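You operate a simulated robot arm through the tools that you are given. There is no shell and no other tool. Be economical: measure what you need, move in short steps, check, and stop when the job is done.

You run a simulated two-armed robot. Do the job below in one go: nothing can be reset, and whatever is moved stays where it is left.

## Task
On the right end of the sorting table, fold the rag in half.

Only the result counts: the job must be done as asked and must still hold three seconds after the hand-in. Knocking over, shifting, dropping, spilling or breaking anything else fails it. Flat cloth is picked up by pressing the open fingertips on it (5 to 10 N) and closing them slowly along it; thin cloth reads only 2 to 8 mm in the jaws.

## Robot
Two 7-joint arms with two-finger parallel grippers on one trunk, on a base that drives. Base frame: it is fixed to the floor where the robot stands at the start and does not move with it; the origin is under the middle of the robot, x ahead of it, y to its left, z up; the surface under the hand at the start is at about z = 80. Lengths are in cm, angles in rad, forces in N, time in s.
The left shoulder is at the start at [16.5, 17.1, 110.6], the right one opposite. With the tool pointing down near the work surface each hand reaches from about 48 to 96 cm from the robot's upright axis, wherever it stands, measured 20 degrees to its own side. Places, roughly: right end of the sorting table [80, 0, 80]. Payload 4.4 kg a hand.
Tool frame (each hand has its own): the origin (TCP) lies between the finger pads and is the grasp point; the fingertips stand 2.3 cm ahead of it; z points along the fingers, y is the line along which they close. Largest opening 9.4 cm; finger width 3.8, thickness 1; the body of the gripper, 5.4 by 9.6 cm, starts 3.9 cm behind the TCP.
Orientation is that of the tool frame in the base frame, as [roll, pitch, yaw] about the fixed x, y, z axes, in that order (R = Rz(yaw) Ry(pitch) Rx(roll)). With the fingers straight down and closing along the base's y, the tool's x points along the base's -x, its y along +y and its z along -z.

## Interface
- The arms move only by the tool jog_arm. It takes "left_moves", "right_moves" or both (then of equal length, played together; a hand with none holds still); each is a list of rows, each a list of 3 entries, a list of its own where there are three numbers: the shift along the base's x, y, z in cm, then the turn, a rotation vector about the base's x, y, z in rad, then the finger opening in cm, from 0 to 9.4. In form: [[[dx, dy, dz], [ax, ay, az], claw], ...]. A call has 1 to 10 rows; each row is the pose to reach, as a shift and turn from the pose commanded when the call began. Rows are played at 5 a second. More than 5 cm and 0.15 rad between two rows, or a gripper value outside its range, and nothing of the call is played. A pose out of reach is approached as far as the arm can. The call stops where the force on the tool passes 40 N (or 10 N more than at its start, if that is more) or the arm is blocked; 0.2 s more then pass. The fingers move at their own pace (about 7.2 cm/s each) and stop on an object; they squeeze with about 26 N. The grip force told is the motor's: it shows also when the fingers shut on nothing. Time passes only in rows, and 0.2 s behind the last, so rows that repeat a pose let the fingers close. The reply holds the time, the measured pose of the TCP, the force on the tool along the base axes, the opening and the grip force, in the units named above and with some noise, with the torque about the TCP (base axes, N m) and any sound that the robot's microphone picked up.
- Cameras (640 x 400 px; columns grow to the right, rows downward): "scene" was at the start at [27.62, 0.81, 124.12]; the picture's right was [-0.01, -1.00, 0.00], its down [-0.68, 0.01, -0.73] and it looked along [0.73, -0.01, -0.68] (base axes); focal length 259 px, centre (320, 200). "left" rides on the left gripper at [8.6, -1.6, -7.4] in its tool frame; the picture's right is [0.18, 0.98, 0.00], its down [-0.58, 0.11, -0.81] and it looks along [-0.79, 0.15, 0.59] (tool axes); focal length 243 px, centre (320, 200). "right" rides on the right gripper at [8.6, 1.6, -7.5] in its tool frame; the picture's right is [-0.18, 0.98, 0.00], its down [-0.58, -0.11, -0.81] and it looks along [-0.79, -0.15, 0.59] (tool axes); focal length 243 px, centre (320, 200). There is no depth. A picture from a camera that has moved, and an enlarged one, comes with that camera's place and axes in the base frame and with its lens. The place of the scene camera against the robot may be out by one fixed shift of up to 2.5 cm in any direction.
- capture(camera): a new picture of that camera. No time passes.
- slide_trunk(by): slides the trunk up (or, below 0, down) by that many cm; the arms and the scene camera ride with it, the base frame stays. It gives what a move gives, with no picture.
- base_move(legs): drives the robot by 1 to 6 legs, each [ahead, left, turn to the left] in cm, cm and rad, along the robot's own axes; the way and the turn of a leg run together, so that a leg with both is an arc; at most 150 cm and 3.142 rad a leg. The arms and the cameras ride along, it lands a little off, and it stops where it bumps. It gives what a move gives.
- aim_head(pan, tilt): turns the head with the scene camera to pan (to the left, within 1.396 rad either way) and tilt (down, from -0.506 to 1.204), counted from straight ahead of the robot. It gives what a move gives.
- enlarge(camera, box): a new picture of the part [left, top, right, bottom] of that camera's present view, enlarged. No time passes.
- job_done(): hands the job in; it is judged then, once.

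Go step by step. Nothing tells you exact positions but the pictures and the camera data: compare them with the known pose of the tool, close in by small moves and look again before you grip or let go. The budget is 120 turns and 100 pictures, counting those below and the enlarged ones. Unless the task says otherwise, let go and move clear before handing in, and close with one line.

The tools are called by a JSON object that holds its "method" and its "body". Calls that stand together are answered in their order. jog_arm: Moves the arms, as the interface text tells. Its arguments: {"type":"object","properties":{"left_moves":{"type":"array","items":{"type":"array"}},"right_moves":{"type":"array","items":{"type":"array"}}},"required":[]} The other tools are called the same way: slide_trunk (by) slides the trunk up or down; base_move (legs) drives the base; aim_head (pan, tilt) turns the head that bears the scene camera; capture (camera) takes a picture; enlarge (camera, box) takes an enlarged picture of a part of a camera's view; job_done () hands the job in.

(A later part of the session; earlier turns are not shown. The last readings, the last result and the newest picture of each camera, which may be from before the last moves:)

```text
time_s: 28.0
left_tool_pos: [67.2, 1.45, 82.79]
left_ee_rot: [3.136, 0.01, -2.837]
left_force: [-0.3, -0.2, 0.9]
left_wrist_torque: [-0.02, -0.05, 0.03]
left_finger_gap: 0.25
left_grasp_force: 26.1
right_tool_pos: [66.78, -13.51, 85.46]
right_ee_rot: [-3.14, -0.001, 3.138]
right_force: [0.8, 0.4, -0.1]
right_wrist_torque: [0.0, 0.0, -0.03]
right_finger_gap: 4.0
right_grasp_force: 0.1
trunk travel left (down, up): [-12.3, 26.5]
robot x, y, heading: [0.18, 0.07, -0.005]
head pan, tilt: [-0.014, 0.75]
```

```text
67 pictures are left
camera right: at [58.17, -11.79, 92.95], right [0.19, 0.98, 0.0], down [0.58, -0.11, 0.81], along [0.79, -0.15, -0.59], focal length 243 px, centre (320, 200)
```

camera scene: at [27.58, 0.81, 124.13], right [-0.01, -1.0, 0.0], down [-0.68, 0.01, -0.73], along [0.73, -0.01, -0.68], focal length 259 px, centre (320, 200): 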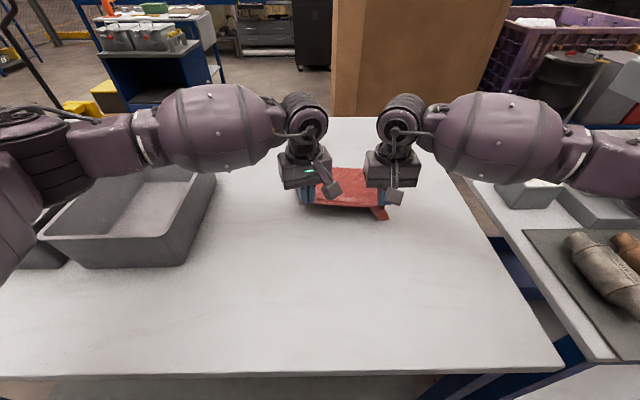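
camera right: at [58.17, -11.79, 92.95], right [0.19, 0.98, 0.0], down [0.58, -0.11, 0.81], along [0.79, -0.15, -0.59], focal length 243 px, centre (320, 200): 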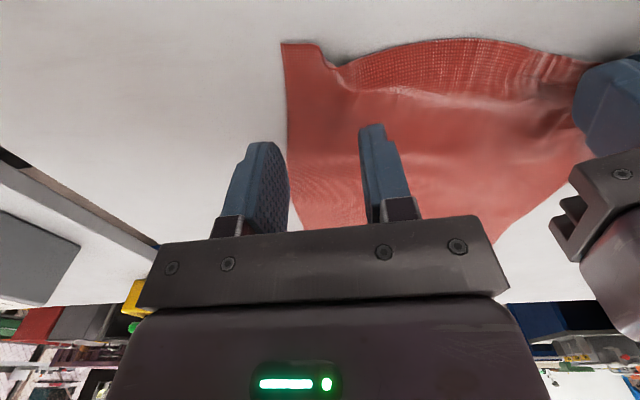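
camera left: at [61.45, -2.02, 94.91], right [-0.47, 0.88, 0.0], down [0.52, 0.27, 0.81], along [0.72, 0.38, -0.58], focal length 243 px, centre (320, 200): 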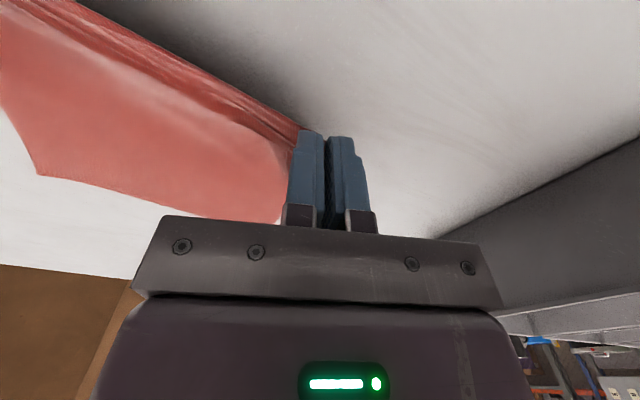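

It came free. The right corner now lies at about (62.6, −14.6), and the cloth is slack. I'll place the right hand close to this corner with a small opening and press.

{"method": "jog_arm", "body": {"right_moves": [[[-1.5, 0.6, 0.5], [0, 0, 0], 2.2], [[-3.3, 1.2, 0.5], [0, 0, 0], 2.2], [[-3.3, 1.2, -1], [0, 0, 0], 2.2], [[-3.3, 1.2, -2.5], [0, 0, 0], 2.2], [[-3.3, 1.2, -2.95], [0, 0, 0], 2.2], [[-3.3, 1.2, -3.05], [0, 0, 0], 2.2]]}}

{"method": "capture", "body": {"camera": "right"}}

```text
time_s: 29.4
left_tool_pos: [67.11, 1.44, 82.65]
left_ee_rot: [3.136, 0.012, -2.838]
left_force: [-0.4, 0.4, 0.0]
left_wrist_torque: [0.02, 0.01, -0.02]
left_finger_gap: 0.22
left_grasp_force: 25.8
right_tool_pos: [63.35, -12.25, 82.49]
right_ee_rot: [3.141, 0.002, 3.137]
right_force: [0.5, 0.2, 4.7]
right_wrist_torque: [-0.03, -0.03, 0.01]
right_finger_gap: 2.19
right_grasp_force: 0.1
trunk travel left (down, up): [-12.3, 26.5]
robot x, y, heading: [0.07, 0.03, 0.001]
head pan, tilt: [-0.014, 0.75]
```

```text
66 pictures are left
camera right: at [54.81, -10.57, 89.92], right [0.19, 0.98, 0.0], down [0.58, -0.11, 0.81], along [0.79, -0.15, -0.59], focal length 243 px, centre (320, 200)
```

right: 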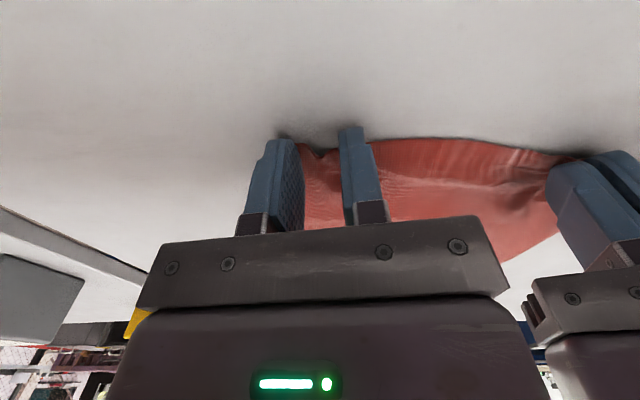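

The outer finger is on the corner and the inner one on the cloth. I'll press slightly more and close.

{"method": "jog_arm", "body": {"right_moves": [[[0, 0, -0.07], [0, 0, 0], 2.2], [[0, 0, -0.1], [0, 0, 0], 1.9], [[0, 0, -0.1], [0, 0, 0], 1.6], [[0, 0, -0.1], [0, 0, 0], 1.3], [[0, 0, -0.1], [0, 0, 0], 1.0], [[0, 0, -0.1], [0, 0, 0], 0.7], [[0, 0, -0.1], [0, 0, 0], 0.4], [[0, 0, -0.1], [0, 0, 0], 0.1], [[0, 0, -0.1], [0, 0, 0], 0], [[0, 0, 0], [0, 0, 0], 0]]}}

{"method": "capture", "body": {"camera": "right"}}

```text
time_s: 31.6
left_tool_pos: [67.11, 1.34, 82.69]
left_ee_rot: [3.136, 0.01, -2.837]
left_force: [0.1, -0.4, 0.4]
left_wrist_torque: [-0.03, 0.02, -0.03]
left_finger_gap: 0.21
left_grasp_force: 26.0
right_tool_pos: [63.43, -12.22, 82.39]
right_ee_rot: [-3.142, 0.002, 3.138]
right_force: [2.0, -0.8, 17.0]
right_wrist_torque: [-0.05, -0.15, 0.01]
right_finger_gap: 0.24
right_grasp_force: 26.0
trunk travel left (down, up): [-12.3, 26.5]
robot x, y, heading: [0.15, 0.07, -0.004]
head pan, tilt: [-0.014, 0.75]
```

```text
65 pictures are left
camera right: at [54.79, -10.55, 89.9], right [0.19, 0.98, 0.0], down [0.58, -0.11, 0.81], along [0.79, -0.15, -0.59], focal length 243 px, centre (320, 200)
```

right: 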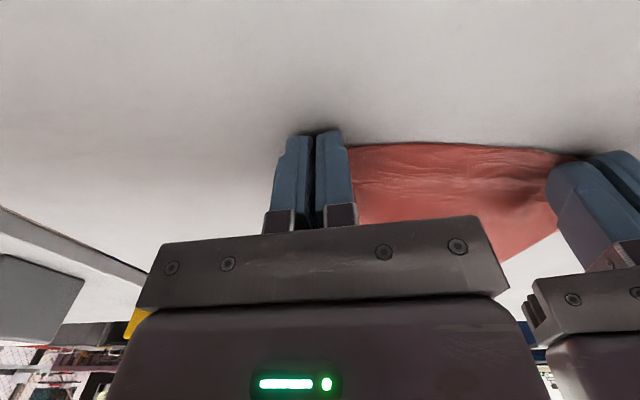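

The right hand holds 2.4 mm of cloth at the corner. I'll lift both hands gently, squaring up the right hand without pulling tight.

{"method": "jog_arm", "body": {"left_moves": [[[0, 0, 1], [0, 0, 0], 0], [[0.5, 0, 2], [0, 0, 0], 0], [[1, 0, 3], [0, 0, 0], 0], [[1.5, 0, 4], [0, 0, 0], 0], [[2, 0, 5], [0, 0, 0], 0]], "right_moves": [[[0.5, 0, 1], [0, 0, 0], 0], [[2, -0.5, 2], [0, 0, 0], 0], [[3.5, -0.9, 3], [0, 0, 0], 0], [[4.7, -1.3, 4], [0, 0, 0], 0], [[5.6, -1.7, 5], [0, 0, 0], 0]]}}

{"method": "capture", "body": {"camera": "scene"}}

{"method": "capture", "body": {"camera": "right"}}

```text
time_s: 32.8
left_tool_pos: [69.21, 1.44, 87.65]
left_ee_rot: [3.14, 0.009, -2.839]
left_force: [0.9, -10.1, 0.6]
left_wrist_torque: [-0.27, -0.02, -0.02]
left_finger_gap: 0.21
left_grasp_force: 25.8
right_tool_pos: [69.1, -14.01, 87.41]
right_ee_rot: [3.14, 0.001, 3.141]
right_force: [-0.9, 10.1, 0.1]
right_wrist_torque: [0.24, 0.0, 0.22]
right_finger_gap: 0.23
right_grasp_force: 26.1
trunk travel left (down, up): [-12.3, 26.5]
robot x, y, heading: [-0.01, 0.12, 0.001]
head pan, tilt: [-0.014, 0.75]
```

```text
64 pictures are left
camera scene: at [27.6, 0.8, 124.12], right [-0.01, -1.0, 0.0], down [-0.68, 0.01, -0.73], along [0.73, -0.01, -0.68], focal length 259 px, centre (320, 200)
```

scene: 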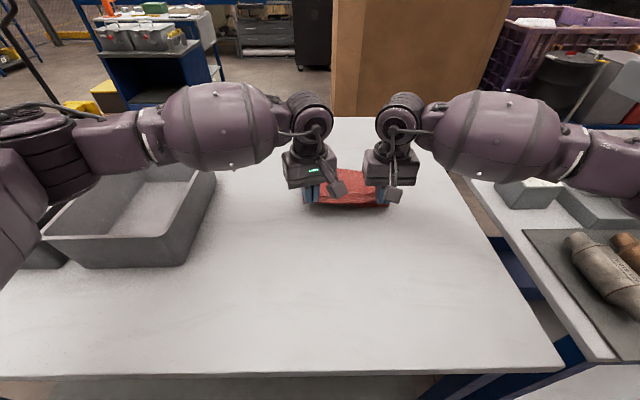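

```text
63 pictures are left
camera right: at [60.43, -12.25, 94.87], right [0.18, 0.98, 0.0], down [0.58, -0.11, 0.81], along [0.79, -0.15, -0.59], focal length 243 px, centre (320, 200)
```

right: 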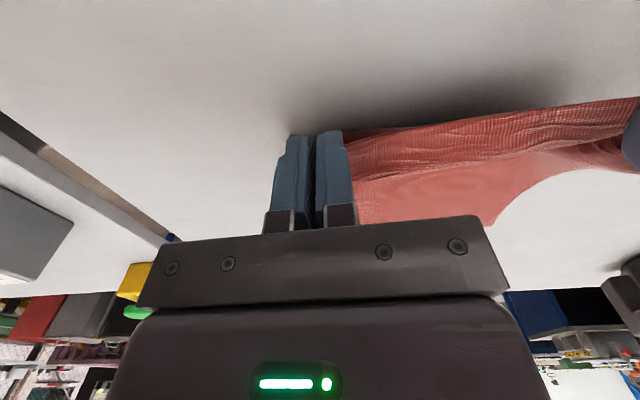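

Both corners are held, with the edge taut at 10 N. I'll ease the hands together slightly and start the arc towards the far edge, stopping midway to look.

{"method": "jog_arm", "body": {"left_moves": [[[0, -0.3, 0.3], [0, 0, 0], 0], [[1.5, -0.3, 1.2], [0, 0, 0], 0], [[3, -0.3, 2.2], [0, 0, 0], 0], [[4.5, -0.3, 3.1], [0, 0, 0], 0], [[6, -0.3, 3.8], [0, 0, 0], 0], [[7.5, -0.3, 4.3], [0, 0, 0], 0], [[9, -0.3, 4.5], [0, 0, 0], 0]], "right_moves": [[[0, 0.3, 0.3], [0, 0, 0], 0], [[1.5, 0.3, 1.2], [0, 0, 0], 0], [[3, 0.3, 2.2], [0, 0, 0], 0], [[4.5, 0.3, 3.1], [0, 0, 0], 0], [[6, 0.3, 3.8], [0, 0, 0], 0], [[7.5, 0.3, 4.3], [0, 0, 0], 0], [[9, 0.3, 4.5], [0, 0, 0], 0]]}}

{"method": "capture", "body": {"camera": "scene"}}

{"method": "capture", "body": {"camera": "right"}}

{"method": "capture", "body": {"camera": "left"}}

```text
time_s: 34.4
left_tool_pos: [78.19, 1.17, 92.1]
left_ee_rot: [3.137, 0.008, -2.838]
left_force: [0.9, -3.3, -0.6]
left_wrist_torque: [-0.11, -0.06, -0.05]
left_finger_gap: 0.22
left_grasp_force: 26.2
right_tool_pos: [78.1, -13.72, 91.78]
right_ee_rot: [-3.14, 0.0, 3.136]
right_force: [-0.1, 3.3, 0.3]
right_wrist_torque: [0.08, 0.01, 0.07]
right_finger_gap: 0.25
right_grasp_force: 26.3
trunk travel left (down, up): [-12.3, 26.5]
robot x, y, heading: [0.08, -0.05, 0.003]
head pan, tilt: [-0.014, 0.75]
```

```text
62 pictures are left
camera scene: at [27.64, 0.8, 124.1], right [-0.01, -1.0, 0.0], down [-0.68, 0.01, -0.73], along [0.73, -0.01, -0.68], focal length 259 px, centre (320, 200)
```

scene: 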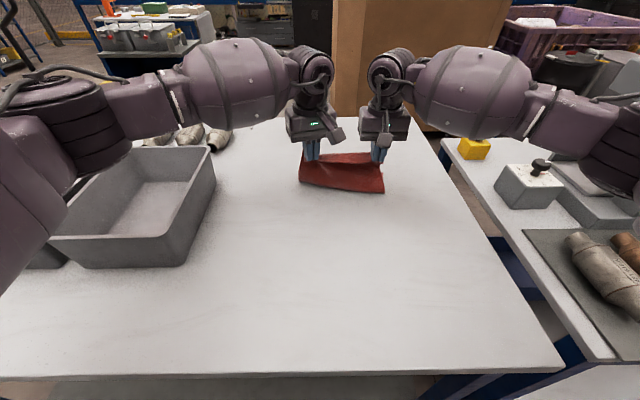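

```text
61 pictures are left
camera right: at [69.51, -12.01, 99.22], right [0.19, 0.98, 0.0], down [0.58, -0.11, 0.81], along [0.79, -0.15, -0.59], focal length 243 px, centre (320, 200)
```

right: 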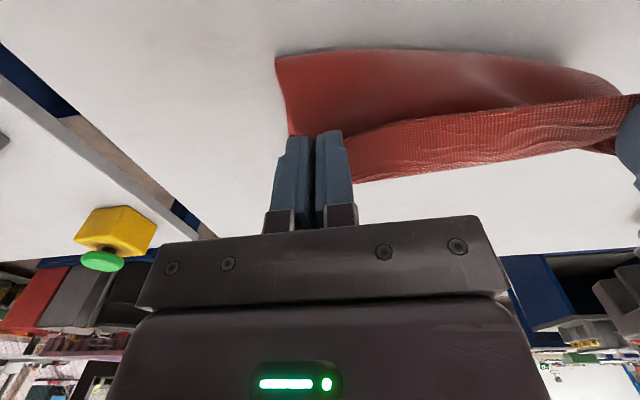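

```text
60 pictures are left
camera left: at [70.44, -3.08, 99.55], right [-0.47, 0.88, 0.0], down [0.52, 0.27, 0.81], along [0.72, 0.38, -0.58], focal length 243 px, centre (320, 200)
```

left: 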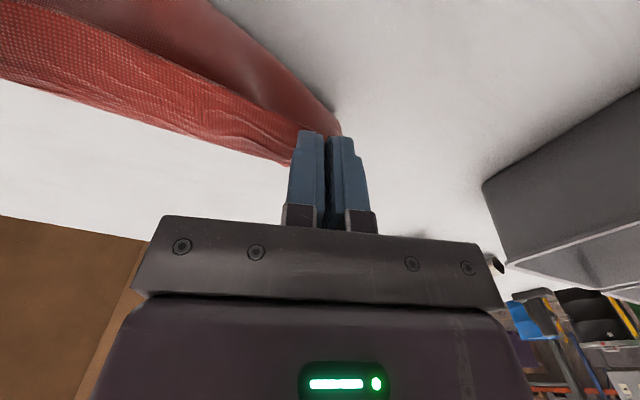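

The fold is forming nicely, with the crease at about x 76. I'll continue the arc forward and down, then check the far edge.

{"method": "jog_arm", "body": {"left_moves": [[[2, 0, 0], [0, 0, 0], 0], [[4, 0, -0.6], [0, 0, 0], 0], [[6, 0, -1.6], [0, 0, 0], 0], [[7.5, 0, -3], [0, 0, 0], 0], [[8.5, 0, -4.5], [0, 0, 0], 0]], "right_moves": [[[2, 0, 0], [0, 0, 0], 0], [[4, 0, -0.6], [0, 0, 0], 0], [[6, 0, -1.6], [0, 0, 0], 0], [[7.5, 0, -3], [0, 0, 0], 0], [[8.5, 0, -4.5], [0, 0, 0], 0]]}}

{"method": "capture", "body": {"camera": "scene"}}

{"method": "capture", "body": {"camera": "right"}}

{"method": "capture", "body": {"camera": "left"}}

```text
time_s: 35.6
left_tool_pos: [86.84, 1.02, 87.54]
left_ee_rot: [3.136, 0.007, -2.838]
left_force: [0.4, -3.3, -0.1]
left_wrist_torque: [-0.08, 0.0, -0.02]
left_finger_gap: 0.26
left_grasp_force: 26.0
right_tool_pos: [86.59, -13.68, 87.11]
right_ee_rot: [-3.141, -0.001, 3.139]
right_force: [-0.4, 3.2, -0.2]
right_wrist_torque: [0.07, 0.0, 0.1]
right_finger_gap: 0.22
right_grasp_force: 26.1
trunk travel left (down, up): [-12.3, 26.5]
robot x, y, heading: [0.39, 0.15, -0.003]
head pan, tilt: [-0.014, 0.75]
```

```text
59 pictures are left
camera scene: at [27.7, 0.79, 124.08], right [-0.01, -1.0, 0.0], down [-0.68, 0.01, -0.73], along [0.73, -0.01, -0.68], focal length 259 px, centre (320, 200)
```

scene: 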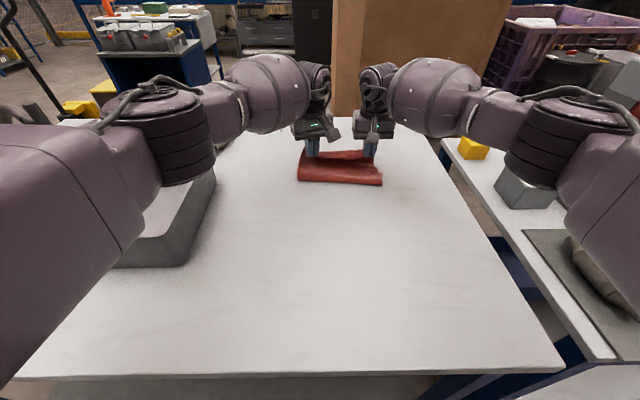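

```text
58 pictures are left
camera right: at [78.03, -12.02, 94.7], right [0.19, 0.98, 0.0], down [0.58, -0.11, 0.81], along [0.79, -0.15, -0.59], focal length 243 px, centre (320, 200)
```

right: 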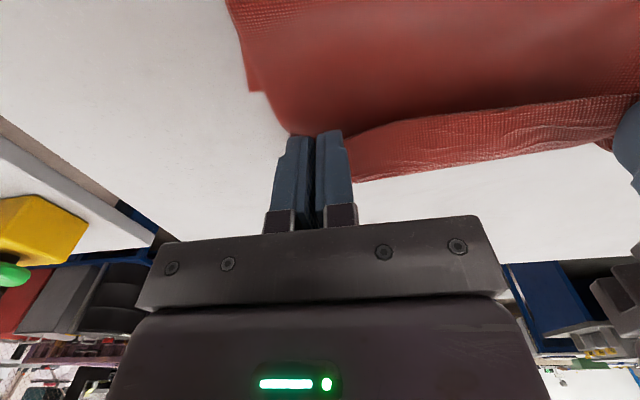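

```text
57 pictures are left
camera left: at [79.0, -3.11, 94.97], right [-0.47, 0.88, 0.0], down [0.52, 0.27, 0.81], along [0.72, 0.38, -0.58], focal length 243 px, centre (320, 200)
```

left: 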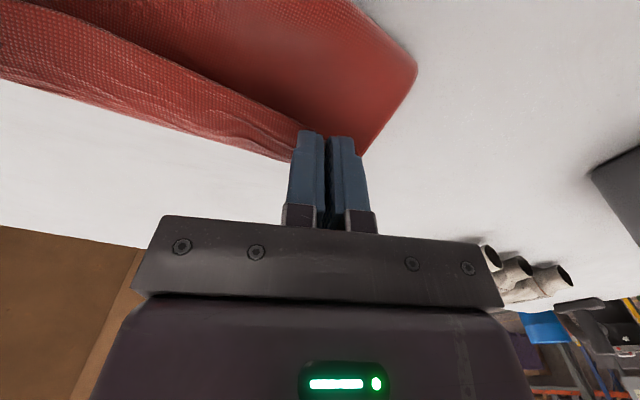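

The lower layer's far-right corner shows at about (85.4, −18), so the rag slid slightly back and turned a little. I'll land the left hand at x ≈ 87 and the right at x ≈ 84.5 to match.

{"method": "jog_arm", "body": {"left_moves": [[[0.3, 0, -1], [0, 0, 0], 0], [[0.3, 0, -2], [0, 0, 0], 0], [[0.3, 0, -3], [0, 0, 0], 0], [[0.3, 0, -4], [0, 0, 0], 0], [[0.3, 0, -4.6], [0, 0, 0], 0]], "right_moves": [[[-0.5, 0, -1], [0, 0, 0], 0], [[-1, 0, -2], [0, 0, 0], 0], [[-1.5, 0, -3], [0, 0, 0], 0], [[-2, 0, -3.8], [0, 0, 0], 0], [[-2, 0, -4.2], [0, 0, 0], 0]]}}

{"method": "capture", "body": {"camera": "right"}}

{"method": "capture", "body": {"camera": "left"}}

{"method": "enlarge", "body": {"camera": "scene", "box": [260, 100, 440, 220]}}

```text
time_s: 36.8
left_tool_pos: [86.98, 1.05, 83.09]
left_ee_rot: [3.137, 0.009, -2.837]
left_force: [-0.2, -2.9, -0.2]
left_wrist_torque: [-0.06, -0.02, -0.03]
left_finger_gap: 0.22
left_grasp_force: 26.4
right_tool_pos: [84.59, -13.68, 83.14]
right_ee_rot: [3.142, 0.0, 3.139]
right_force: [-0.1, 3.1, 0.2]
right_wrist_torque: [0.08, -0.03, 0.02]
right_finger_gap: 0.23
right_grasp_force: 25.5
trunk travel left (down, up): [-12.3, 26.5]
robot x, y, heading: [0.09, 0.1, 0.001]
head pan, tilt: [-0.014, 0.75]
```

```text
56 pictures are left
camera right: at [75.97, -11.98, 90.66], right [0.19, 0.98, 0.0], down [0.58, -0.11, 0.81], along [0.79, -0.15, -0.59], focal length 243 px, centre (320, 200)
```

right: 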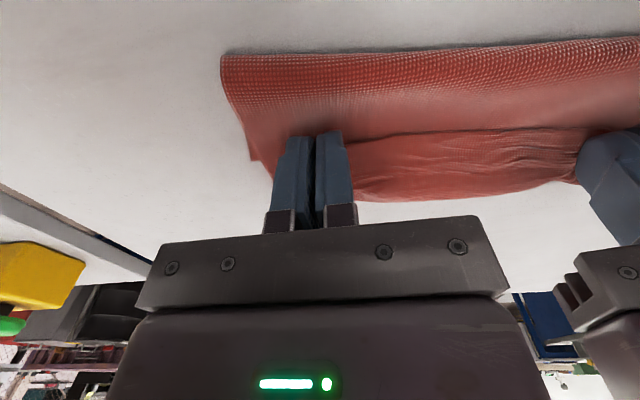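

```text
55 pictures are left
camera left: at [79.21, -3.1, 90.43], right [-0.47, 0.88, 0.0], down [0.52, 0.27, 0.81], along [0.72, 0.38, -0.58], focal length 243 px, centre (320, 200)
```

left: 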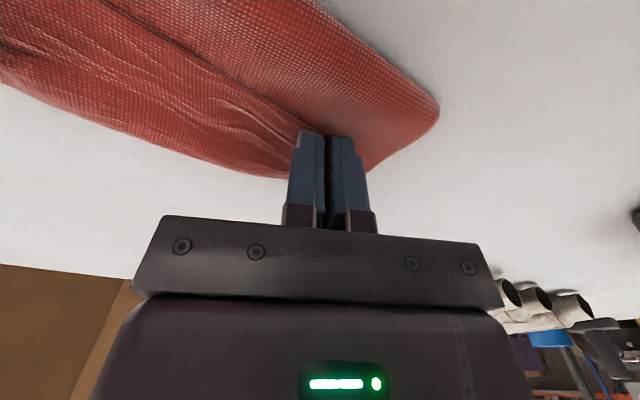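

```text
3.33 times, centred on (350, 160) of scene
camera zoom: at [27.62, 0.8, 124.12], right [-0.01, -1.0, 0.0], down [-0.68, 0.01, -0.73], along [0.73, -0.01, -0.68], focal length 863 px, centre (220, 333)
```

zoom: 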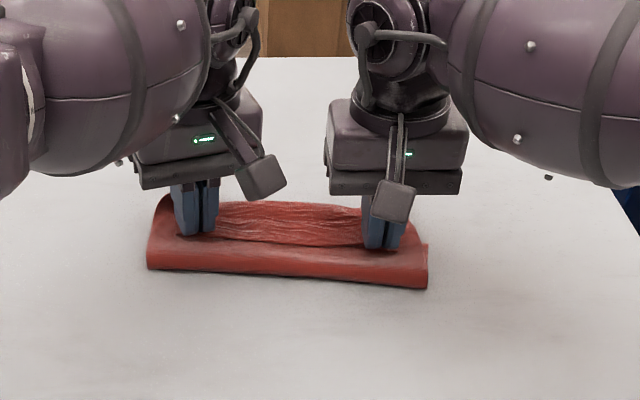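

I need to know where the lower layer's far edge is. I'll look closer.

{"method": "enlarge", "body": {"camera": "right", "box": [200, 30, 440, 230]}}

{"method": "enlarge", "body": {"camera": "left", "box": [200, 0, 480, 230]}}

```text
2.00 times, centred on (320, 130) of right
camera zoom: at [75.97, -11.98, 90.66], right [0.19, 0.98, 0.0], down [0.58, -0.11, 0.81], along [0.79, -0.15, -0.59], focal length 485 px, centre (320, 340)
```

zoom: 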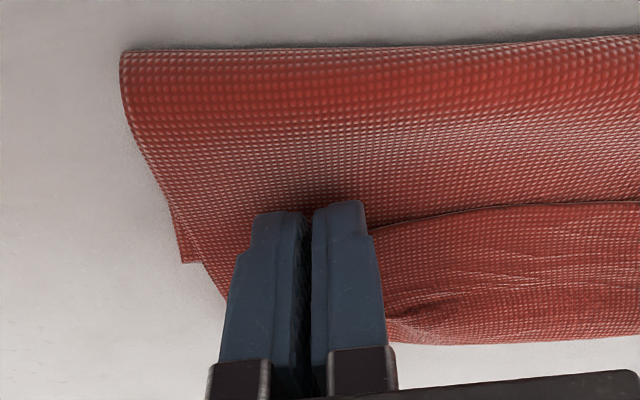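

```text
1.74 times, centred on (340, 115) of left
camera zoom: at [79.21, -3.1, 90.43], right [-0.47, 0.88, 0.0], down [0.52, 0.27, 0.81], along [0.72, 0.38, -0.58], focal length 422 px, centre (285, 348)
```

zoom: 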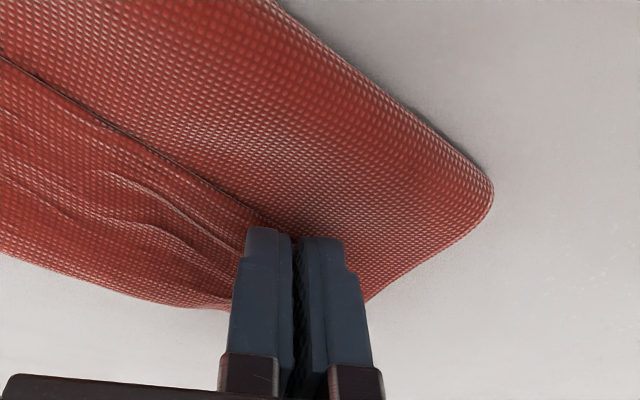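

The lower layer's far edge is at about x 85.4 on the right and 88 on the left, so I pulled the crease too far forward. I'll reverse the arc so the lower layer lies back down, then fold again from a crease at about x 73–75.

{"method": "jog_arm", "body": {"left_moves": [[[0, 0, 2.5], [0, 0, 0], 0], [[-1.5, 0, 5], [0, 0, 0], 0], [[-4, 0, 7], [0, 0, 0], 0], [[-7, 0, 7.5], [0, 0, 0], 0], [[-10, 0, 7], [0, 0, 0], 0], [[-12, 0, 6], [0, 0, 0], 0]], "right_moves": [[[0, 0, 2.5], [0, 0, 0], 0], [[-1.5, 0, 5], [0, 0, 0], 0], [[-4, 0, 7], [0, 0, 0], 0], [[-7, 0, 7.5], [0, 0, 0], 0], [[-10, 0, 7], [0, 0, 0], 0], [[-12, 0, 6], [0, 0, 0], 0]]}}

{"method": "capture", "body": {"camera": "right"}}

{"method": "enlarge", "body": {"camera": "scene", "box": [260, 100, 440, 220]}}

```text
time_s: 38.2
left_tool_pos: [75.02, 1.13, 89.03]
left_ee_rot: [3.135, 0.008, -2.837]
left_force: [0.5, -3.7, 0.1]
left_wrist_torque: [-0.08, 0.03, -0.02]
left_finger_gap: 0.23
left_grasp_force: 26.5
right_tool_pos: [72.56, -13.76, 88.98]
right_ee_rot: [-3.14, 0.0, 3.14]
right_force: [-0.3, 3.3, -0.7]
right_wrist_torque: [0.09, 0.0, 0.1]
right_finger_gap: 0.2
right_grasp_force: 26.1
trunk travel left (down, up): [-12.3, 26.5]
robot x, y, heading: [-0.22, 0.19, 0.0]
head pan, tilt: [-0.014, 0.75]
```

```text
51 pictures are left
camera right: at [63.91, -12.0, 96.55], right [0.19, 0.98, 0.0], down [0.58, -0.11, 0.81], along [0.79, -0.15, -0.59], focal length 243 px, centre (320, 200)
```

right: 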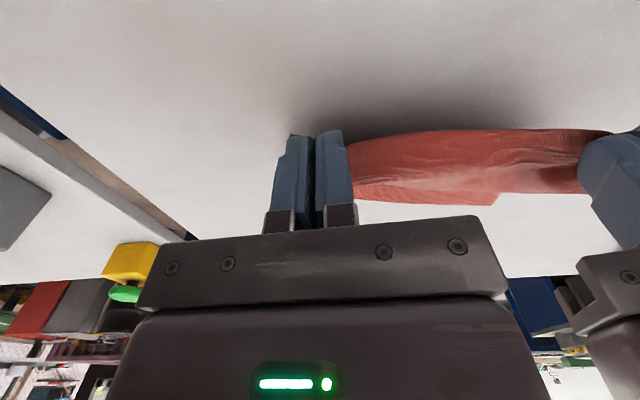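

```text
3.33 times, centred on (350, 160) of scene
camera zoom: at [27.64, 0.8, 124.1], right [-0.01, -1.0, 0.0], down [-0.68, 0.01, -0.73], along [0.73, -0.01, -0.68], focal length 863 px, centre (220, 333)
```

zoom: 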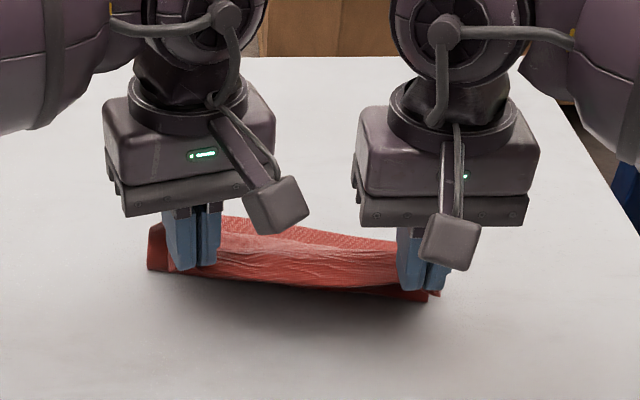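

The cloth still rises from x ≈ 80–83, so I'll lay the held edge further back and down to flatten the lower half, then take stock.

{"method": "jog_arm", "body": {"left_moves": [[[-1.5, 0.2, -1], [0, 0, 0], 0], [[-3, 0.4, -2], [0, 0, 0], 0], [[-4.5, 0.6, -3.2], [0, 0, 0], 0], [[-6, 0.8, -4.5], [0, 0, 0], 0], [[-7, 0.8, -5.5], [0, 0, 0], 0]], "right_moves": [[[-1.5, 0.2, -1], [0, 0, 0], 0], [[-3, 0.4, -2], [0, 0, 0], 0], [[-4.5, 0.6, -3.2], [0, 0, 0], 0], [[-6.3, 0.8, -4.5], [0, 0, 0], 0], [[-7.7, 0.9, -5.5], [0, 0, 0], 0]]}}

{"method": "capture", "body": {"camera": "right"}}

{"method": "capture", "body": {"camera": "left"}}

{"method": "enlarge", "body": {"camera": "scene", "box": [260, 100, 440, 220]}}

```text
time_s: 39.4
left_tool_pos: [67.98, 2.05, 83.47]
left_ee_rot: [3.138, 0.01, -2.836]
left_force: [-0.5, -3.6, 0.1]
left_wrist_torque: [-0.09, 0.0, -0.06]
left_finger_gap: 0.25
left_grasp_force: 25.9
right_tool_pos: [64.87, -12.69, 83.68]
right_ee_rot: [-3.141, 0.0, 3.139]
right_force: [-0.1, 2.3, 0.3]
right_wrist_torque: [0.07, 0.02, 0.09]
right_finger_gap: 0.22
right_grasp_force: 26.0
trunk travel left (down, up): [-12.3, 26.5]
robot x, y, heading: [0.12, -0.13, 0.002]
head pan, tilt: [-0.014, 0.75]
```

```text
49 pictures are left
camera right: at [56.23, -11.09, 91.09], right [0.19, 0.98, 0.0], down [0.58, -0.11, 0.81], along [0.79, -0.15, -0.59], focal length 243 px, centre (320, 200)
```

right: 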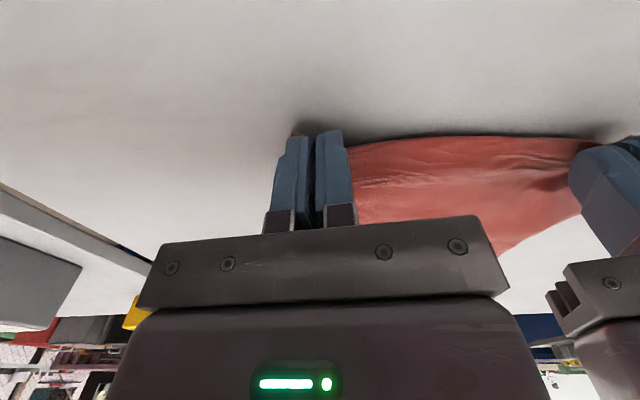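

```text
48 pictures are left
camera left: at [60.24, -2.23, 90.97], right [-0.47, 0.88, 0.0], down [0.52, 0.27, 0.81], along [0.72, 0.38, -0.58], focal length 243 px, centre (320, 200)
```

left: 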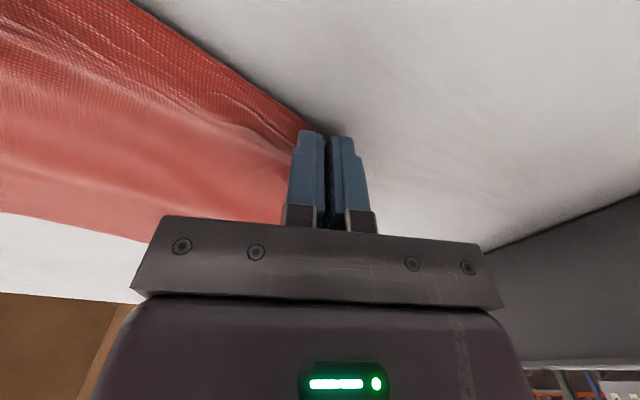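

```text
3.33 times, centred on (350, 160) of scene
camera zoom: at [27.64, 0.8, 124.11], right [-0.01, -1.0, 0.0], down [-0.68, 0.01, -0.73], along [0.73, -0.01, -0.68], focal length 863 px, centre (220, 333)
```

zoom: 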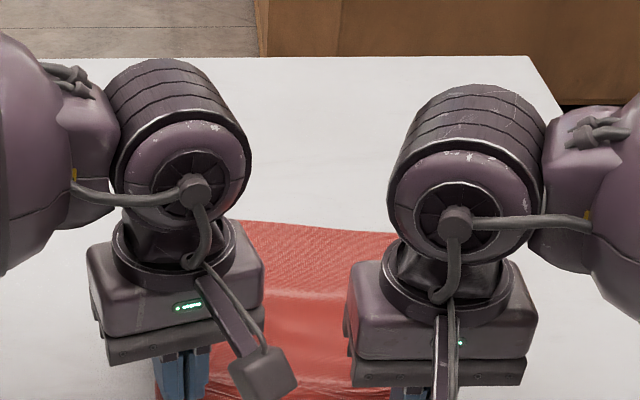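

The rag is nearly flat again, running from the held edge (left x 67, right x 64) to the far edge (left x 90, right x 87). I'll redo the fold with a tighter arc about a crease at x ≈ 75.5–78.5, so the lower half isn't dragged.

{"method": "jog_arm", "body": {"left_moves": [[[0.7, -0.1, 1.6], [0, 0, 0], 0], [[1.7, -0.2, 3.2], [0, 0, 0], 0], [[2.9, -0.3, 4.6], [0, 0, 0], 0], [[4.3, -0.4, 5.6], [0, 0, 0], 0], [[5.8, -0.6, 6.3], [0, 0, 0], 0], [[7.3, -0.8, 6.7], [0, 0, 0], 0], [[8.8, -1.0, 6.8], [0, 0, 0], 0], [[10.3, -1.2, 6.6], [0, 0, 0], 0], [[11.8, -1.3, 6.1], [0, 0, 0], 0], [[13.3, -1.4, 5.3], [0, 0, 0], 0]], "right_moves": [[[0.7, -0.1, 1.6], [0, 0, 0], 0], [[1.7, -0.2, 3.2], [0, 0, 0], 0], [[2.9, -0.3, 4.6], [0, 0, 0], 0], [[4.3, -0.4, 5.6], [0, 0, 0], 0], [[5.8, -0.6, 6.3], [0, 0, 0], 0], [[7.3, -0.8, 6.7], [0, 0, 0], 0], [[8.8, -1.0, 6.8], [0, 0, 0], 0], [[10.3, -1.2, 6.6], [0, 0, 0], 0], [[11.8, -1.3, 6.1], [0, 0, 0], 0], [[13.3, -1.4, 5.3], [0, 0, 0], 0]]}}

{"method": "capture", "body": {"camera": "right"}}

{"method": "enlarge", "body": {"camera": "scene", "box": [260, 100, 440, 220]}}

```text
time_s: 41.6
left_tool_pos: [81.39, 0.52, 88.82]
left_ee_rot: [3.135, 0.01, -2.839]
left_force: [0.5, -2.1, 0.9]
left_wrist_torque: [-0.06, 0.01, -0.06]
left_finger_gap: 0.25
left_grasp_force: 26.1
right_tool_pos: [78.29, -14.24, 88.9]
right_ee_rot: [-3.141, -0.002, 3.136]
right_force: [0.4, 1.8, -0.2]
right_wrist_torque: [0.11, 0.0, 0.06]
right_finger_gap: 0.24
right_grasp_force: 25.9
trunk travel left (down, up): [-12.3, 26.5]
robot x, y, heading: [0.33, 0.04, 0.003]
head pan, tilt: [-0.014, 0.75]
```

```text
46 pictures are left
camera right: at [69.69, -12.48, 96.39], right [0.19, 0.98, 0.0], down [0.58, -0.11, 0.81], along [0.79, -0.15, -0.59], focal length 243 px, centre (320, 200)
```

right: 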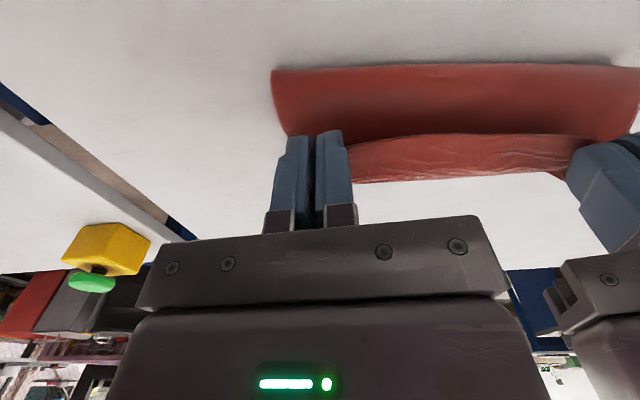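

```text
3.33 times, centred on (350, 160) of scene
camera zoom: at [27.68, 0.79, 124.08], right [-0.01, -1.0, 0.0], down [-0.68, 0.01, -0.73], along [0.73, -0.01, -0.68], focal length 863 px, centre (220, 333)
```

zoom: 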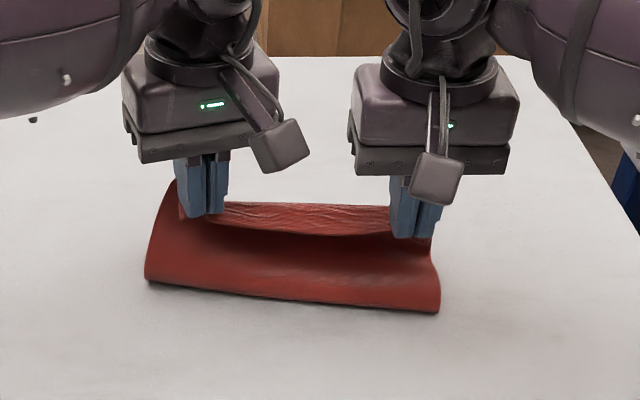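

The crease is at about x 77 (right) and 81 (left), close to the middle. I'll land now without pulling further forward.

{"method": "jog_arm", "body": {"left_moves": [[[0.6, -0.1, -1.2], [0, 0, 0], 0], [[1.2, -0.1, -2.4], [0, 0, 0], 0], [[1.8, -0.2, -3.6], [0, 0, 0], 0], [[2.2, -0.2, -4.8], [0, 0, 0], 0], [[2.4, -0.2, -5.8], [0, 0, 0], 0]], "right_moves": [[[0.6, -0.1, -1.2], [0, 0, 0], 0], [[1.2, -0.1, -2.4], [0, 0, 0], 0], [[1.8, -0.2, -3.6], [0, 0, 0], 0], [[2.2, -0.2, -4.8], [0, 0, 0], 0], [[2.4, -0.2, -5.8], [0, 0, 0], 0]]}}

{"method": "capture", "body": {"camera": "right"}}

{"method": "enlarge", "body": {"camera": "scene", "box": [260, 100, 440, 220]}}

```text
time_s: 42.8
left_tool_pos: [83.75, 0.28, 82.98]
left_ee_rot: [3.136, 0.009, -2.838]
left_force: [-0.4, -2.5, 0.5]
left_wrist_torque: [-0.08, 0.05, -0.01]
left_finger_gap: 0.23
left_grasp_force: 26.6
right_tool_pos: [80.66, -14.37, 83.15]
right_ee_rot: [-3.139, 0.0, 3.136]
right_force: [0.8, 3.5, -0.5]
right_wrist_torque: [0.13, 0.01, 0.06]
right_finger_gap: 0.22
right_grasp_force: 25.5
trunk travel left (down, up): [-12.3, 26.5]
robot x, y, heading: [0.28, 0.03, -0.002]
head pan, tilt: [-0.014, 0.75]
```

```text
44 pictures are left
camera right: at [71.98, -12.7, 90.59], right [0.19, 0.98, 0.0], down [0.58, -0.11, 0.81], along [0.79, -0.15, -0.59], focal length 243 px, centre (320, 200)
```

right: 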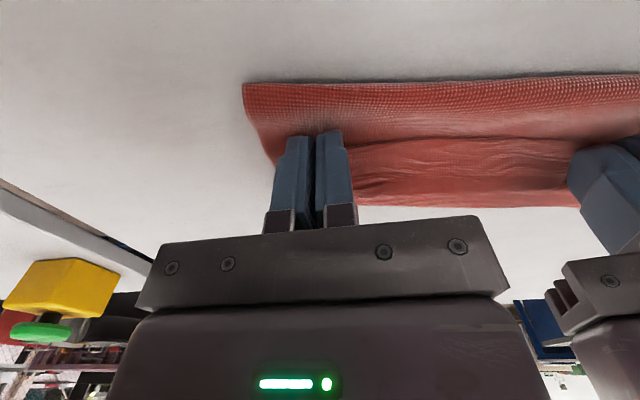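

```text
3.33 times, centred on (350, 160) of scene
camera zoom: at [27.65, 0.8, 124.1], right [-0.01, -1.0, 0.0], down [-0.68, 0.01, -0.73], along [0.73, -0.01, -0.68], focal length 863 px, centre (220, 333)
```

zoom: 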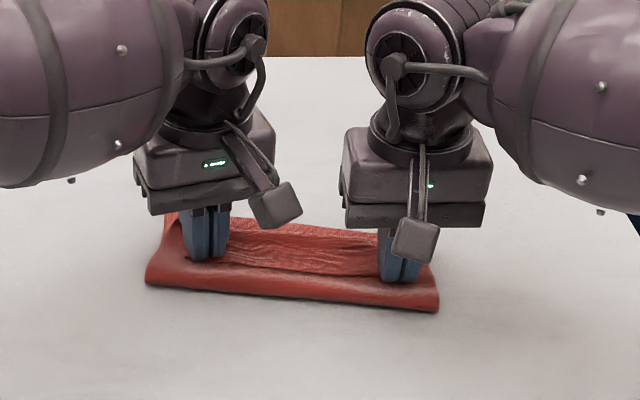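

The crease is about 2 cm too far forward, giving 10 cm below and 13.5 cm on top. I'll back out and repeat with a lower arc that starts closer to the robot.

{"method": "jog_arm", "body": {"left_moves": [[[-0.5, 0, 2], [0, 0, 0], 0], [[-2, 0.1, 4], [0, 0, 0], 0], [[-4.5, 0.3, 5.5], [0, 0, 0], 0], [[-7, 0.6, 6], [0, 0, 0], 0], [[-9.5, 0.9, 5.5], [0, 0, 0], 0], [[-11.5, 1.2, 4.5], [0, 0, 0], 0], [[-13.5, 1.5, 3], [0, 0, 0], 0], [[-15.5, 1.8, 1.2], [0, 0, 0], 0], [[-16.2, 1.8, 0.3], [0, 0, 0], 0]], "right_moves": [[[-0.5, 0, 2], [0, 0, 0], 0], [[-2, 0.1, 4], [0, 0, 0], 0], [[-4.5, 0.3, 5.5], [0, 0, 0], 0], [[-7, 0.6, 6], [0, 0, 0], 0], [[-9.5, 0.9, 5.5], [0, 0, 0], 0], [[-11.5, 1.2, 4.5], [0, 0, 0], 0], [[-13.5, 1.5, 3], [0, 0, 0], 0], [[-15.5, 1.8, 1.2], [0, 0, 0], 0], [[-16.2, 1.8, 0.3], [0, 0, 0], 0]]}}

{"method": "jog_arm", "body": {"left_moves": [[[0.5, -0.1, 2], [0, 0, 0], 0], [[1.4, -0.2, 3.5], [0, 0, 0], 0], [[2.6, -0.3, 4.7], [0, 0, 0], 0], [[4.1, -0.4, 5.5], [0, 0, 0], 0], [[5.6, -0.6, 6], [0, 0, 0], 0], [[7.1, -0.8, 6.2], [0, 0, 0], 0], [[8.6, -1.0, 6], [0, 0, 0], 0], [[10.1, -1.2, 5.5], [0, 0, 0], 0], [[11.4, -1.3, 4.5], [0, 0, 0], 0], [[12.4, -1.4, 3], [0, 0, 0], 0]], "right_moves": [[[0.5, -0.1, 2], [0, 0, 0], 0], [[1.4, -0.2, 3.5], [0, 0, 0], 0], [[2.6, -0.3, 4.7], [0, 0, 0], 0], [[4.1, -0.4, 5.5], [0, 0, 0], 0], [[5.6, -0.6, 6], [0, 0, 0], 0], [[7.1, -0.8, 6.2], [0, 0, 0], 0], [[8.6, -1.0, 6], [0, 0, 0], 0], [[10.1, -1.2, 5.5], [0, 0, 0], 0], [[11.4, -1.3, 4.5], [0, 0, 0], 0], [[12.4, -1.4, 3], [0, 0, 0], 0]]}}

{"method": "capture", "body": {"camera": "right"}}

{"method": "enlarge", "body": {"camera": "scene", "box": [260, 100, 440, 220]}}

```text
time_s: 44.8
left_tool_pos: [67.47, 2.2, 83.26]
left_ee_rot: [3.136, 0.008, -2.838]
left_force: [-1.0, -3.3, 0.4]
left_wrist_torque: [-0.09, 0.01, -0.08]
left_finger_gap: 0.24
left_grasp_force: 26.1
right_tool_pos: [64.29, -12.62, 83.32]
right_ee_rot: [-3.142, 0.002, 3.139]
right_force: [0.4, 2.0, -0.1]
right_wrist_torque: [0.1, 0.0, 0.13]
right_finger_gap: 0.22
right_grasp_force: 25.8
trunk travel left (down, up): [-12.3, 26.5]
robot x, y, heading: [-0.09, 0.06, -0.0]
head pan, tilt: [-0.014, 0.75]
```

```text
time_s: 47.0
left_tool_pos: [80.01, 0.75, 86.15]
left_ee_rot: [3.137, 0.01, -2.838]
left_force: [-0.1, -2.7, -0.6]
left_wrist_torque: [-0.07, 0.04, -0.02]
left_finger_gap: 0.25
left_grasp_force: 26.0
right_tool_pos: [76.8, -14.0, 86.29]
right_ee_rot: [-3.141, -0.001, 3.139]
right_force: [0.7, 2.8, -0.8]
right_wrist_torque: [0.03, 0.0, 0.07]
right_finger_gap: 0.22
right_grasp_force: 26.2
trunk travel left (down, up): [-12.3, 26.5]
robot x, y, heading: [0.15, 0.2, 0.002]
head pan, tilt: [-0.014, 0.75]
```

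```text
42 pictures are left
camera right: at [68.23, -12.29, 93.77], right [0.19, 0.98, 0.0], down [0.58, -0.11, 0.81], along [0.79, -0.15, -0.59], focal length 243 px, centre (320, 200)
```

right: 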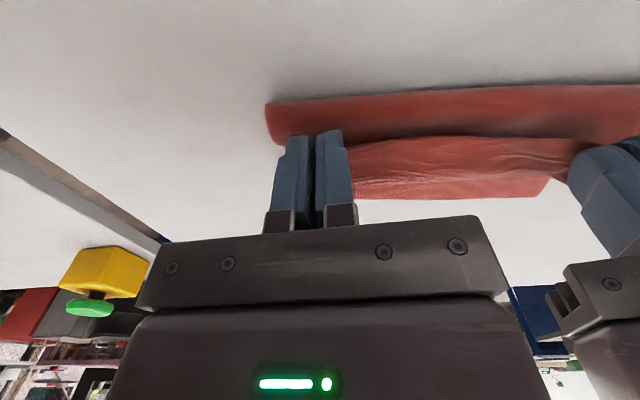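

```text
3.33 times, centred on (350, 160) of scene
camera zoom: at [27.71, 0.79, 124.07], right [-0.01, -1.0, 0.0], down [-0.68, 0.01, -0.73], along [0.73, -0.01, -0.68], focal length 863 px, centre (220, 333)
```

zoom: 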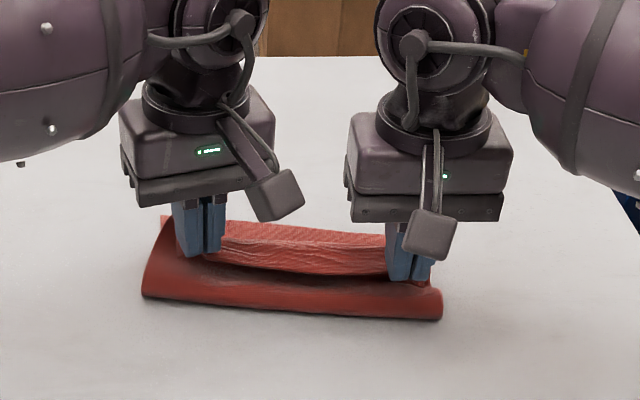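

The crease is now at about x 76.6 (right) and 79.5 (left). I'll land and take up most of the slack.

{"method": "jog_arm", "body": {"left_moves": [[[1.2, -0.1, -1], [0, 0, 0], 0], [[2.2, -0.1, -2], [0, 0, 0], 0], [[3.2, -0.2, -2.8], [0, 0, 0], 0], [[4, -0.2, -3.2], [0, 0, 0], 0], [[4.6, -0.2, -3.4], [0, 0, 0], 0]], "right_moves": [[[1.2, -0.1, -1], [0, 0, 0], 0], [[2.2, -0.1, -2], [0, 0, 0], 0], [[3.2, -0.2, -2.8], [0, 0, 0], 0], [[4, -0.2, -3.2], [0, 0, 0], 0], [[4.7, -0.2, -3.5], [0, 0, 0], 0]]}}

{"method": "capture", "body": {"camera": "right"}}

{"method": "enlarge", "body": {"camera": "scene", "box": [260, 100, 440, 220]}}

```text
time_s: 48.2
left_tool_pos: [84.53, 0.52, 82.83]
left_ee_rot: [3.136, 0.008, -2.837]
left_force: [0.6, -2.0, 0.0]
left_wrist_torque: [-0.06, -0.04, -0.04]
left_finger_gap: 0.2
left_grasp_force: 26.2
right_tool_pos: [81.37, -14.16, 82.95]
right_ee_rot: [-3.138, -0.002, 3.138]
right_force: [1.1, 2.3, 0.6]
right_wrist_torque: [0.09, 0.0, 0.05]
right_finger_gap: 0.25
right_grasp_force: 25.9
trunk travel left (down, up): [-12.3, 26.5]
robot x, y, heading: [-0.23, 0.05, -0.002]
head pan, tilt: [-0.014, 0.75]
```

```text
40 pictures are left
camera right: at [72.85, -12.47, 90.45], right [0.19, 0.98, 0.0], down [0.58, -0.11, 0.81], along [0.79, -0.15, -0.59], focal length 243 px, centre (320, 200)
```

right: 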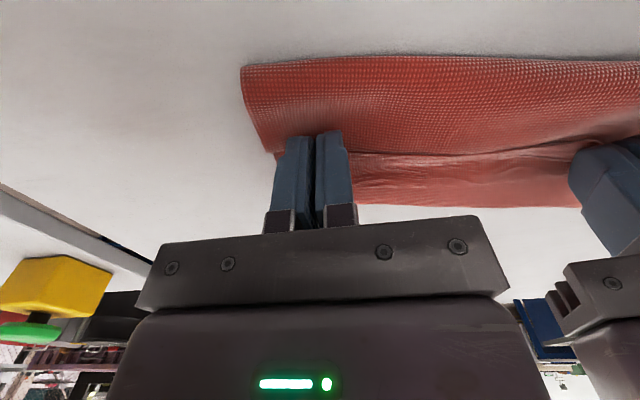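

```text
3.33 times, centred on (350, 160) of scene
camera zoom: at [27.62, 0.8, 124.12], right [-0.01, -1.0, 0.0], down [-0.68, 0.01, -0.73], along [0.73, -0.01, -0.68], focal length 863 px, centre (220, 333)
```

zoom: 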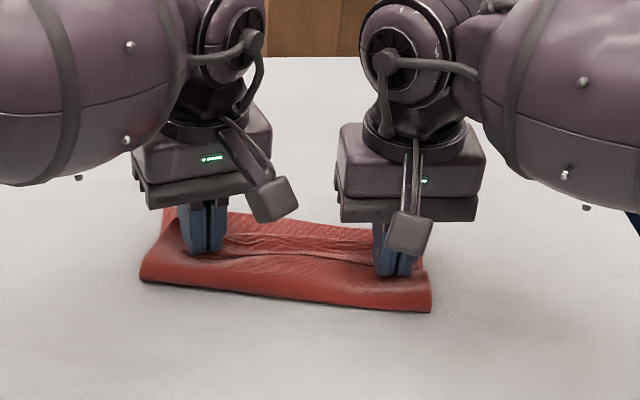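

It lies well: crease at x ≈ 77 (right), edge just short of the lower far edge. I'll lower slightly and open both hands slowly, then lift a little.

{"method": "jog_arm", "body": {"left_moves": [[[0, 0, -0.3], [0, 0, 0], 0], [[0, 0, -0.3], [0, 0, 0], 0.8], [[0, 0, -0.3], [0, 0, 0], 1.6], [[0, 0, -0.2], [0, 0, 0], 2.4], [[0, 0, -0.1], [0, 0, 0], 3.2], [[0, 0, 0.2], [0, 0, 0], 4], [[0, 0, 0.7], [0, 0, 0], 4], [[0, 0, 1.5], [0, 0, 0], 4], [[0, 0, 3], [0, 0, 0], 4], [[0, 0, 5], [0, 0, 0], 4]], "right_moves": [[[0, 0, -0.3], [0, 0, 0], 0], [[0, 0, -0.3], [0, 0, 0], 0.8], [[0, 0, -0.3], [0, 0, 0], 1.6], [[0, 0, -0.2], [0, 0, 0], 2.4], [[0, 0, -0.1], [0, 0, 0], 3.2], [[0, 0, 0.2], [0, 0, 0], 4], [[0, 0, 0.7], [0, 0, 0], 4], [[0, 0, 1.5], [0, 0, 0], 4], [[0, 0, 3], [0, 0, 0], 4], [[0, 0, 5], [0, 0, 0], 4]]}}

{"method": "capture", "body": {"camera": "right"}}

{"method": "capture", "body": {"camera": "left"}}

{"method": "enlarge", "body": {"camera": "scene", "box": [260, 100, 440, 220]}}

```text
time_s: 50.4
left_tool_pos: [84.58, 0.49, 88.22]
left_ee_rot: [3.136, 0.011, -2.838]
left_force: [1.0, -0.2, 0.6]
left_wrist_torque: [0.0, -0.04, -0.01]
left_finger_gap: 3.99
left_grasp_force: 0.1
right_tool_pos: [81.3, -14.22, 88.23]
right_ee_rot: [-3.139, 0.002, 3.138]
right_force: [0.5, 0.1, 0.2]
right_wrist_torque: [-0.01, -0.02, 0.0]
right_finger_gap: 3.99
right_grasp_force: 0.0
trunk travel left (down, up): [-12.3, 26.5]
robot x, y, heading: [0.03, 0.04, 0.003]
head pan, tilt: [-0.014, 0.75]
```

```text
38 pictures are left
camera right: at [72.76, -12.47, 95.68], right [0.19, 0.98, 0.0], down [0.58, -0.11, 0.81], along [0.79, -0.15, -0.59], focal length 243 px, centre (320, 200)
```

right: 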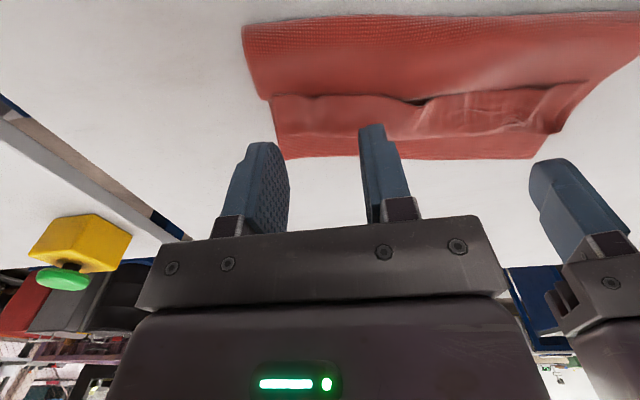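

```text
37 pictures are left
camera left: at [76.72, -3.67, 95.56], right [-0.47, 0.88, 0.0], down [0.52, 0.27, 0.81], along [0.72, 0.38, -0.58], focal length 243 px, centre (320, 200)
```

left: 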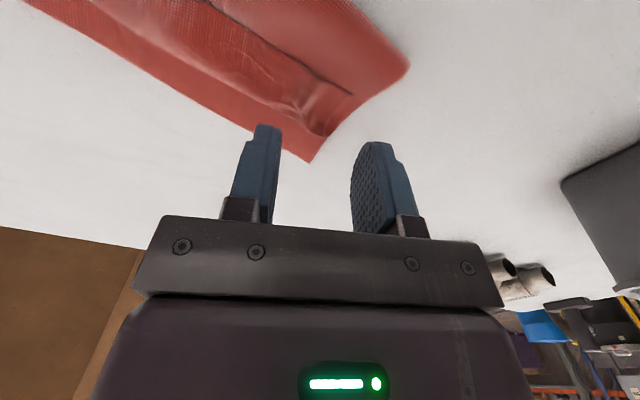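

```text
3.33 times, centred on (350, 160) of scene
camera zoom: at [27.5, 0.81, 124.17], right [-0.01, -1.0, 0.0], down [-0.68, 0.01, -0.73], along [0.73, -0.01, -0.68], focal length 863 px, centre (220, 333)
```

zoom: 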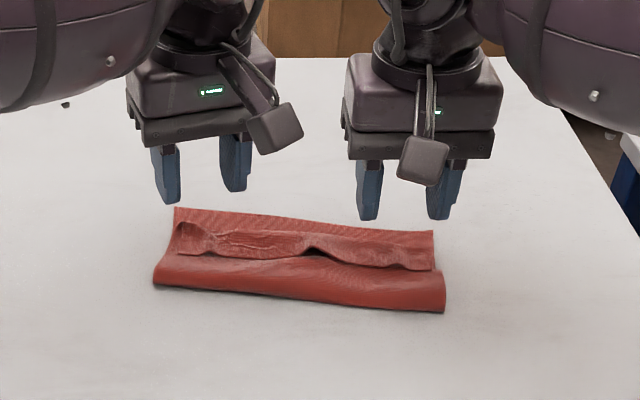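

The fold is good. The near hem is turned back on top as a ~3.5 cm flap (hem at x ≈ 82.6–85, its turn at 86–89). I'll close the fingers and push the flap forward from behind its edge with the tips just above the lower layers.

{"method": "jog_arm", "body": {"left_moves": [[[-1, 0.3, 0], [0, 0, 0], 0], [[-2, 0.5, -1], [0, 0, 0], 0], [[-2, 0.5, -3], [0, 0, 0], 0], [[-2, 0.5, -5.0], [0, 0, 0], 0], [[-2, 0.5, -5.3], [0, 0, 0], 0]], "right_moves": [[[-1, 0, 0], [0, 0, 0], 0], [[-1.5, 0, -1], [0, 0, 0], 0], [[-1.5, 0, -3], [0, 0, 0], 0], [[-1.5, 0, -5.0], [0, 0, 0], 0], [[-1.5, 0, -5.3], [0, 0, 0], 0]]}}

{"method": "capture", "body": {"camera": "right"}}

{"method": "capture", "body": {"camera": "left"}}

```text
time_s: 51.6
left_tool_pos: [82.56, 1.04, 82.72]
left_ee_rot: [3.137, 0.01, -2.837]
left_force: [-0.2, 0.2, 1.3]
left_wrist_torque: [0.01, -0.02, -0.03]
left_finger_gap: 0.02
left_grasp_force: 26.3
right_tool_pos: [79.94, -14.24, 82.83]
right_ee_rot: [3.141, 0.002, 3.137]
right_force: [0.9, -0.3, 1.2]
right_wrist_torque: [-0.03, -0.02, 0.04]
right_finger_gap: 0.01
right_grasp_force: 26.4
trunk travel left (down, up): [-12.3, 26.5]
robot x, y, heading: [0.16, 0.42, 0.003]
head pan, tilt: [-0.014, 0.75]
```

```text
35 pictures are left
camera right: at [71.32, -12.51, 90.23], right [0.19, 0.98, 0.0], down [0.58, -0.11, 0.81], along [0.79, -0.15, -0.59], focal length 243 px, centre (320, 200)
```

right: 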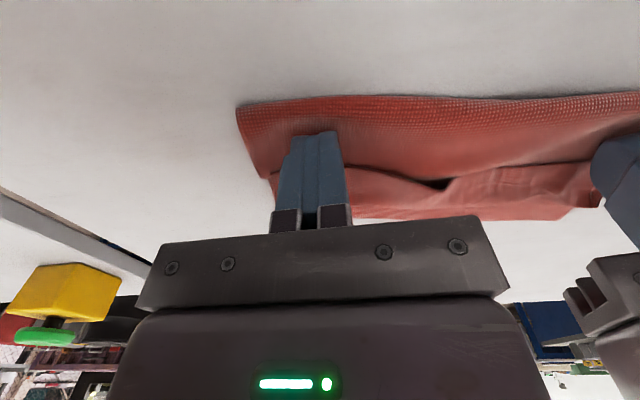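

```text
34 pictures are left
camera left: at [74.75, -3.17, 90.17], right [-0.47, 0.88, 0.0], down [0.52, 0.27, 0.81], along [0.72, 0.38, -0.58], focal length 243 px, centre (320, 200)
```

left: 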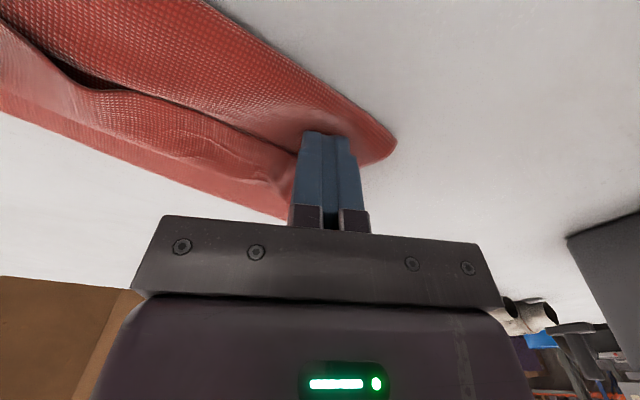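

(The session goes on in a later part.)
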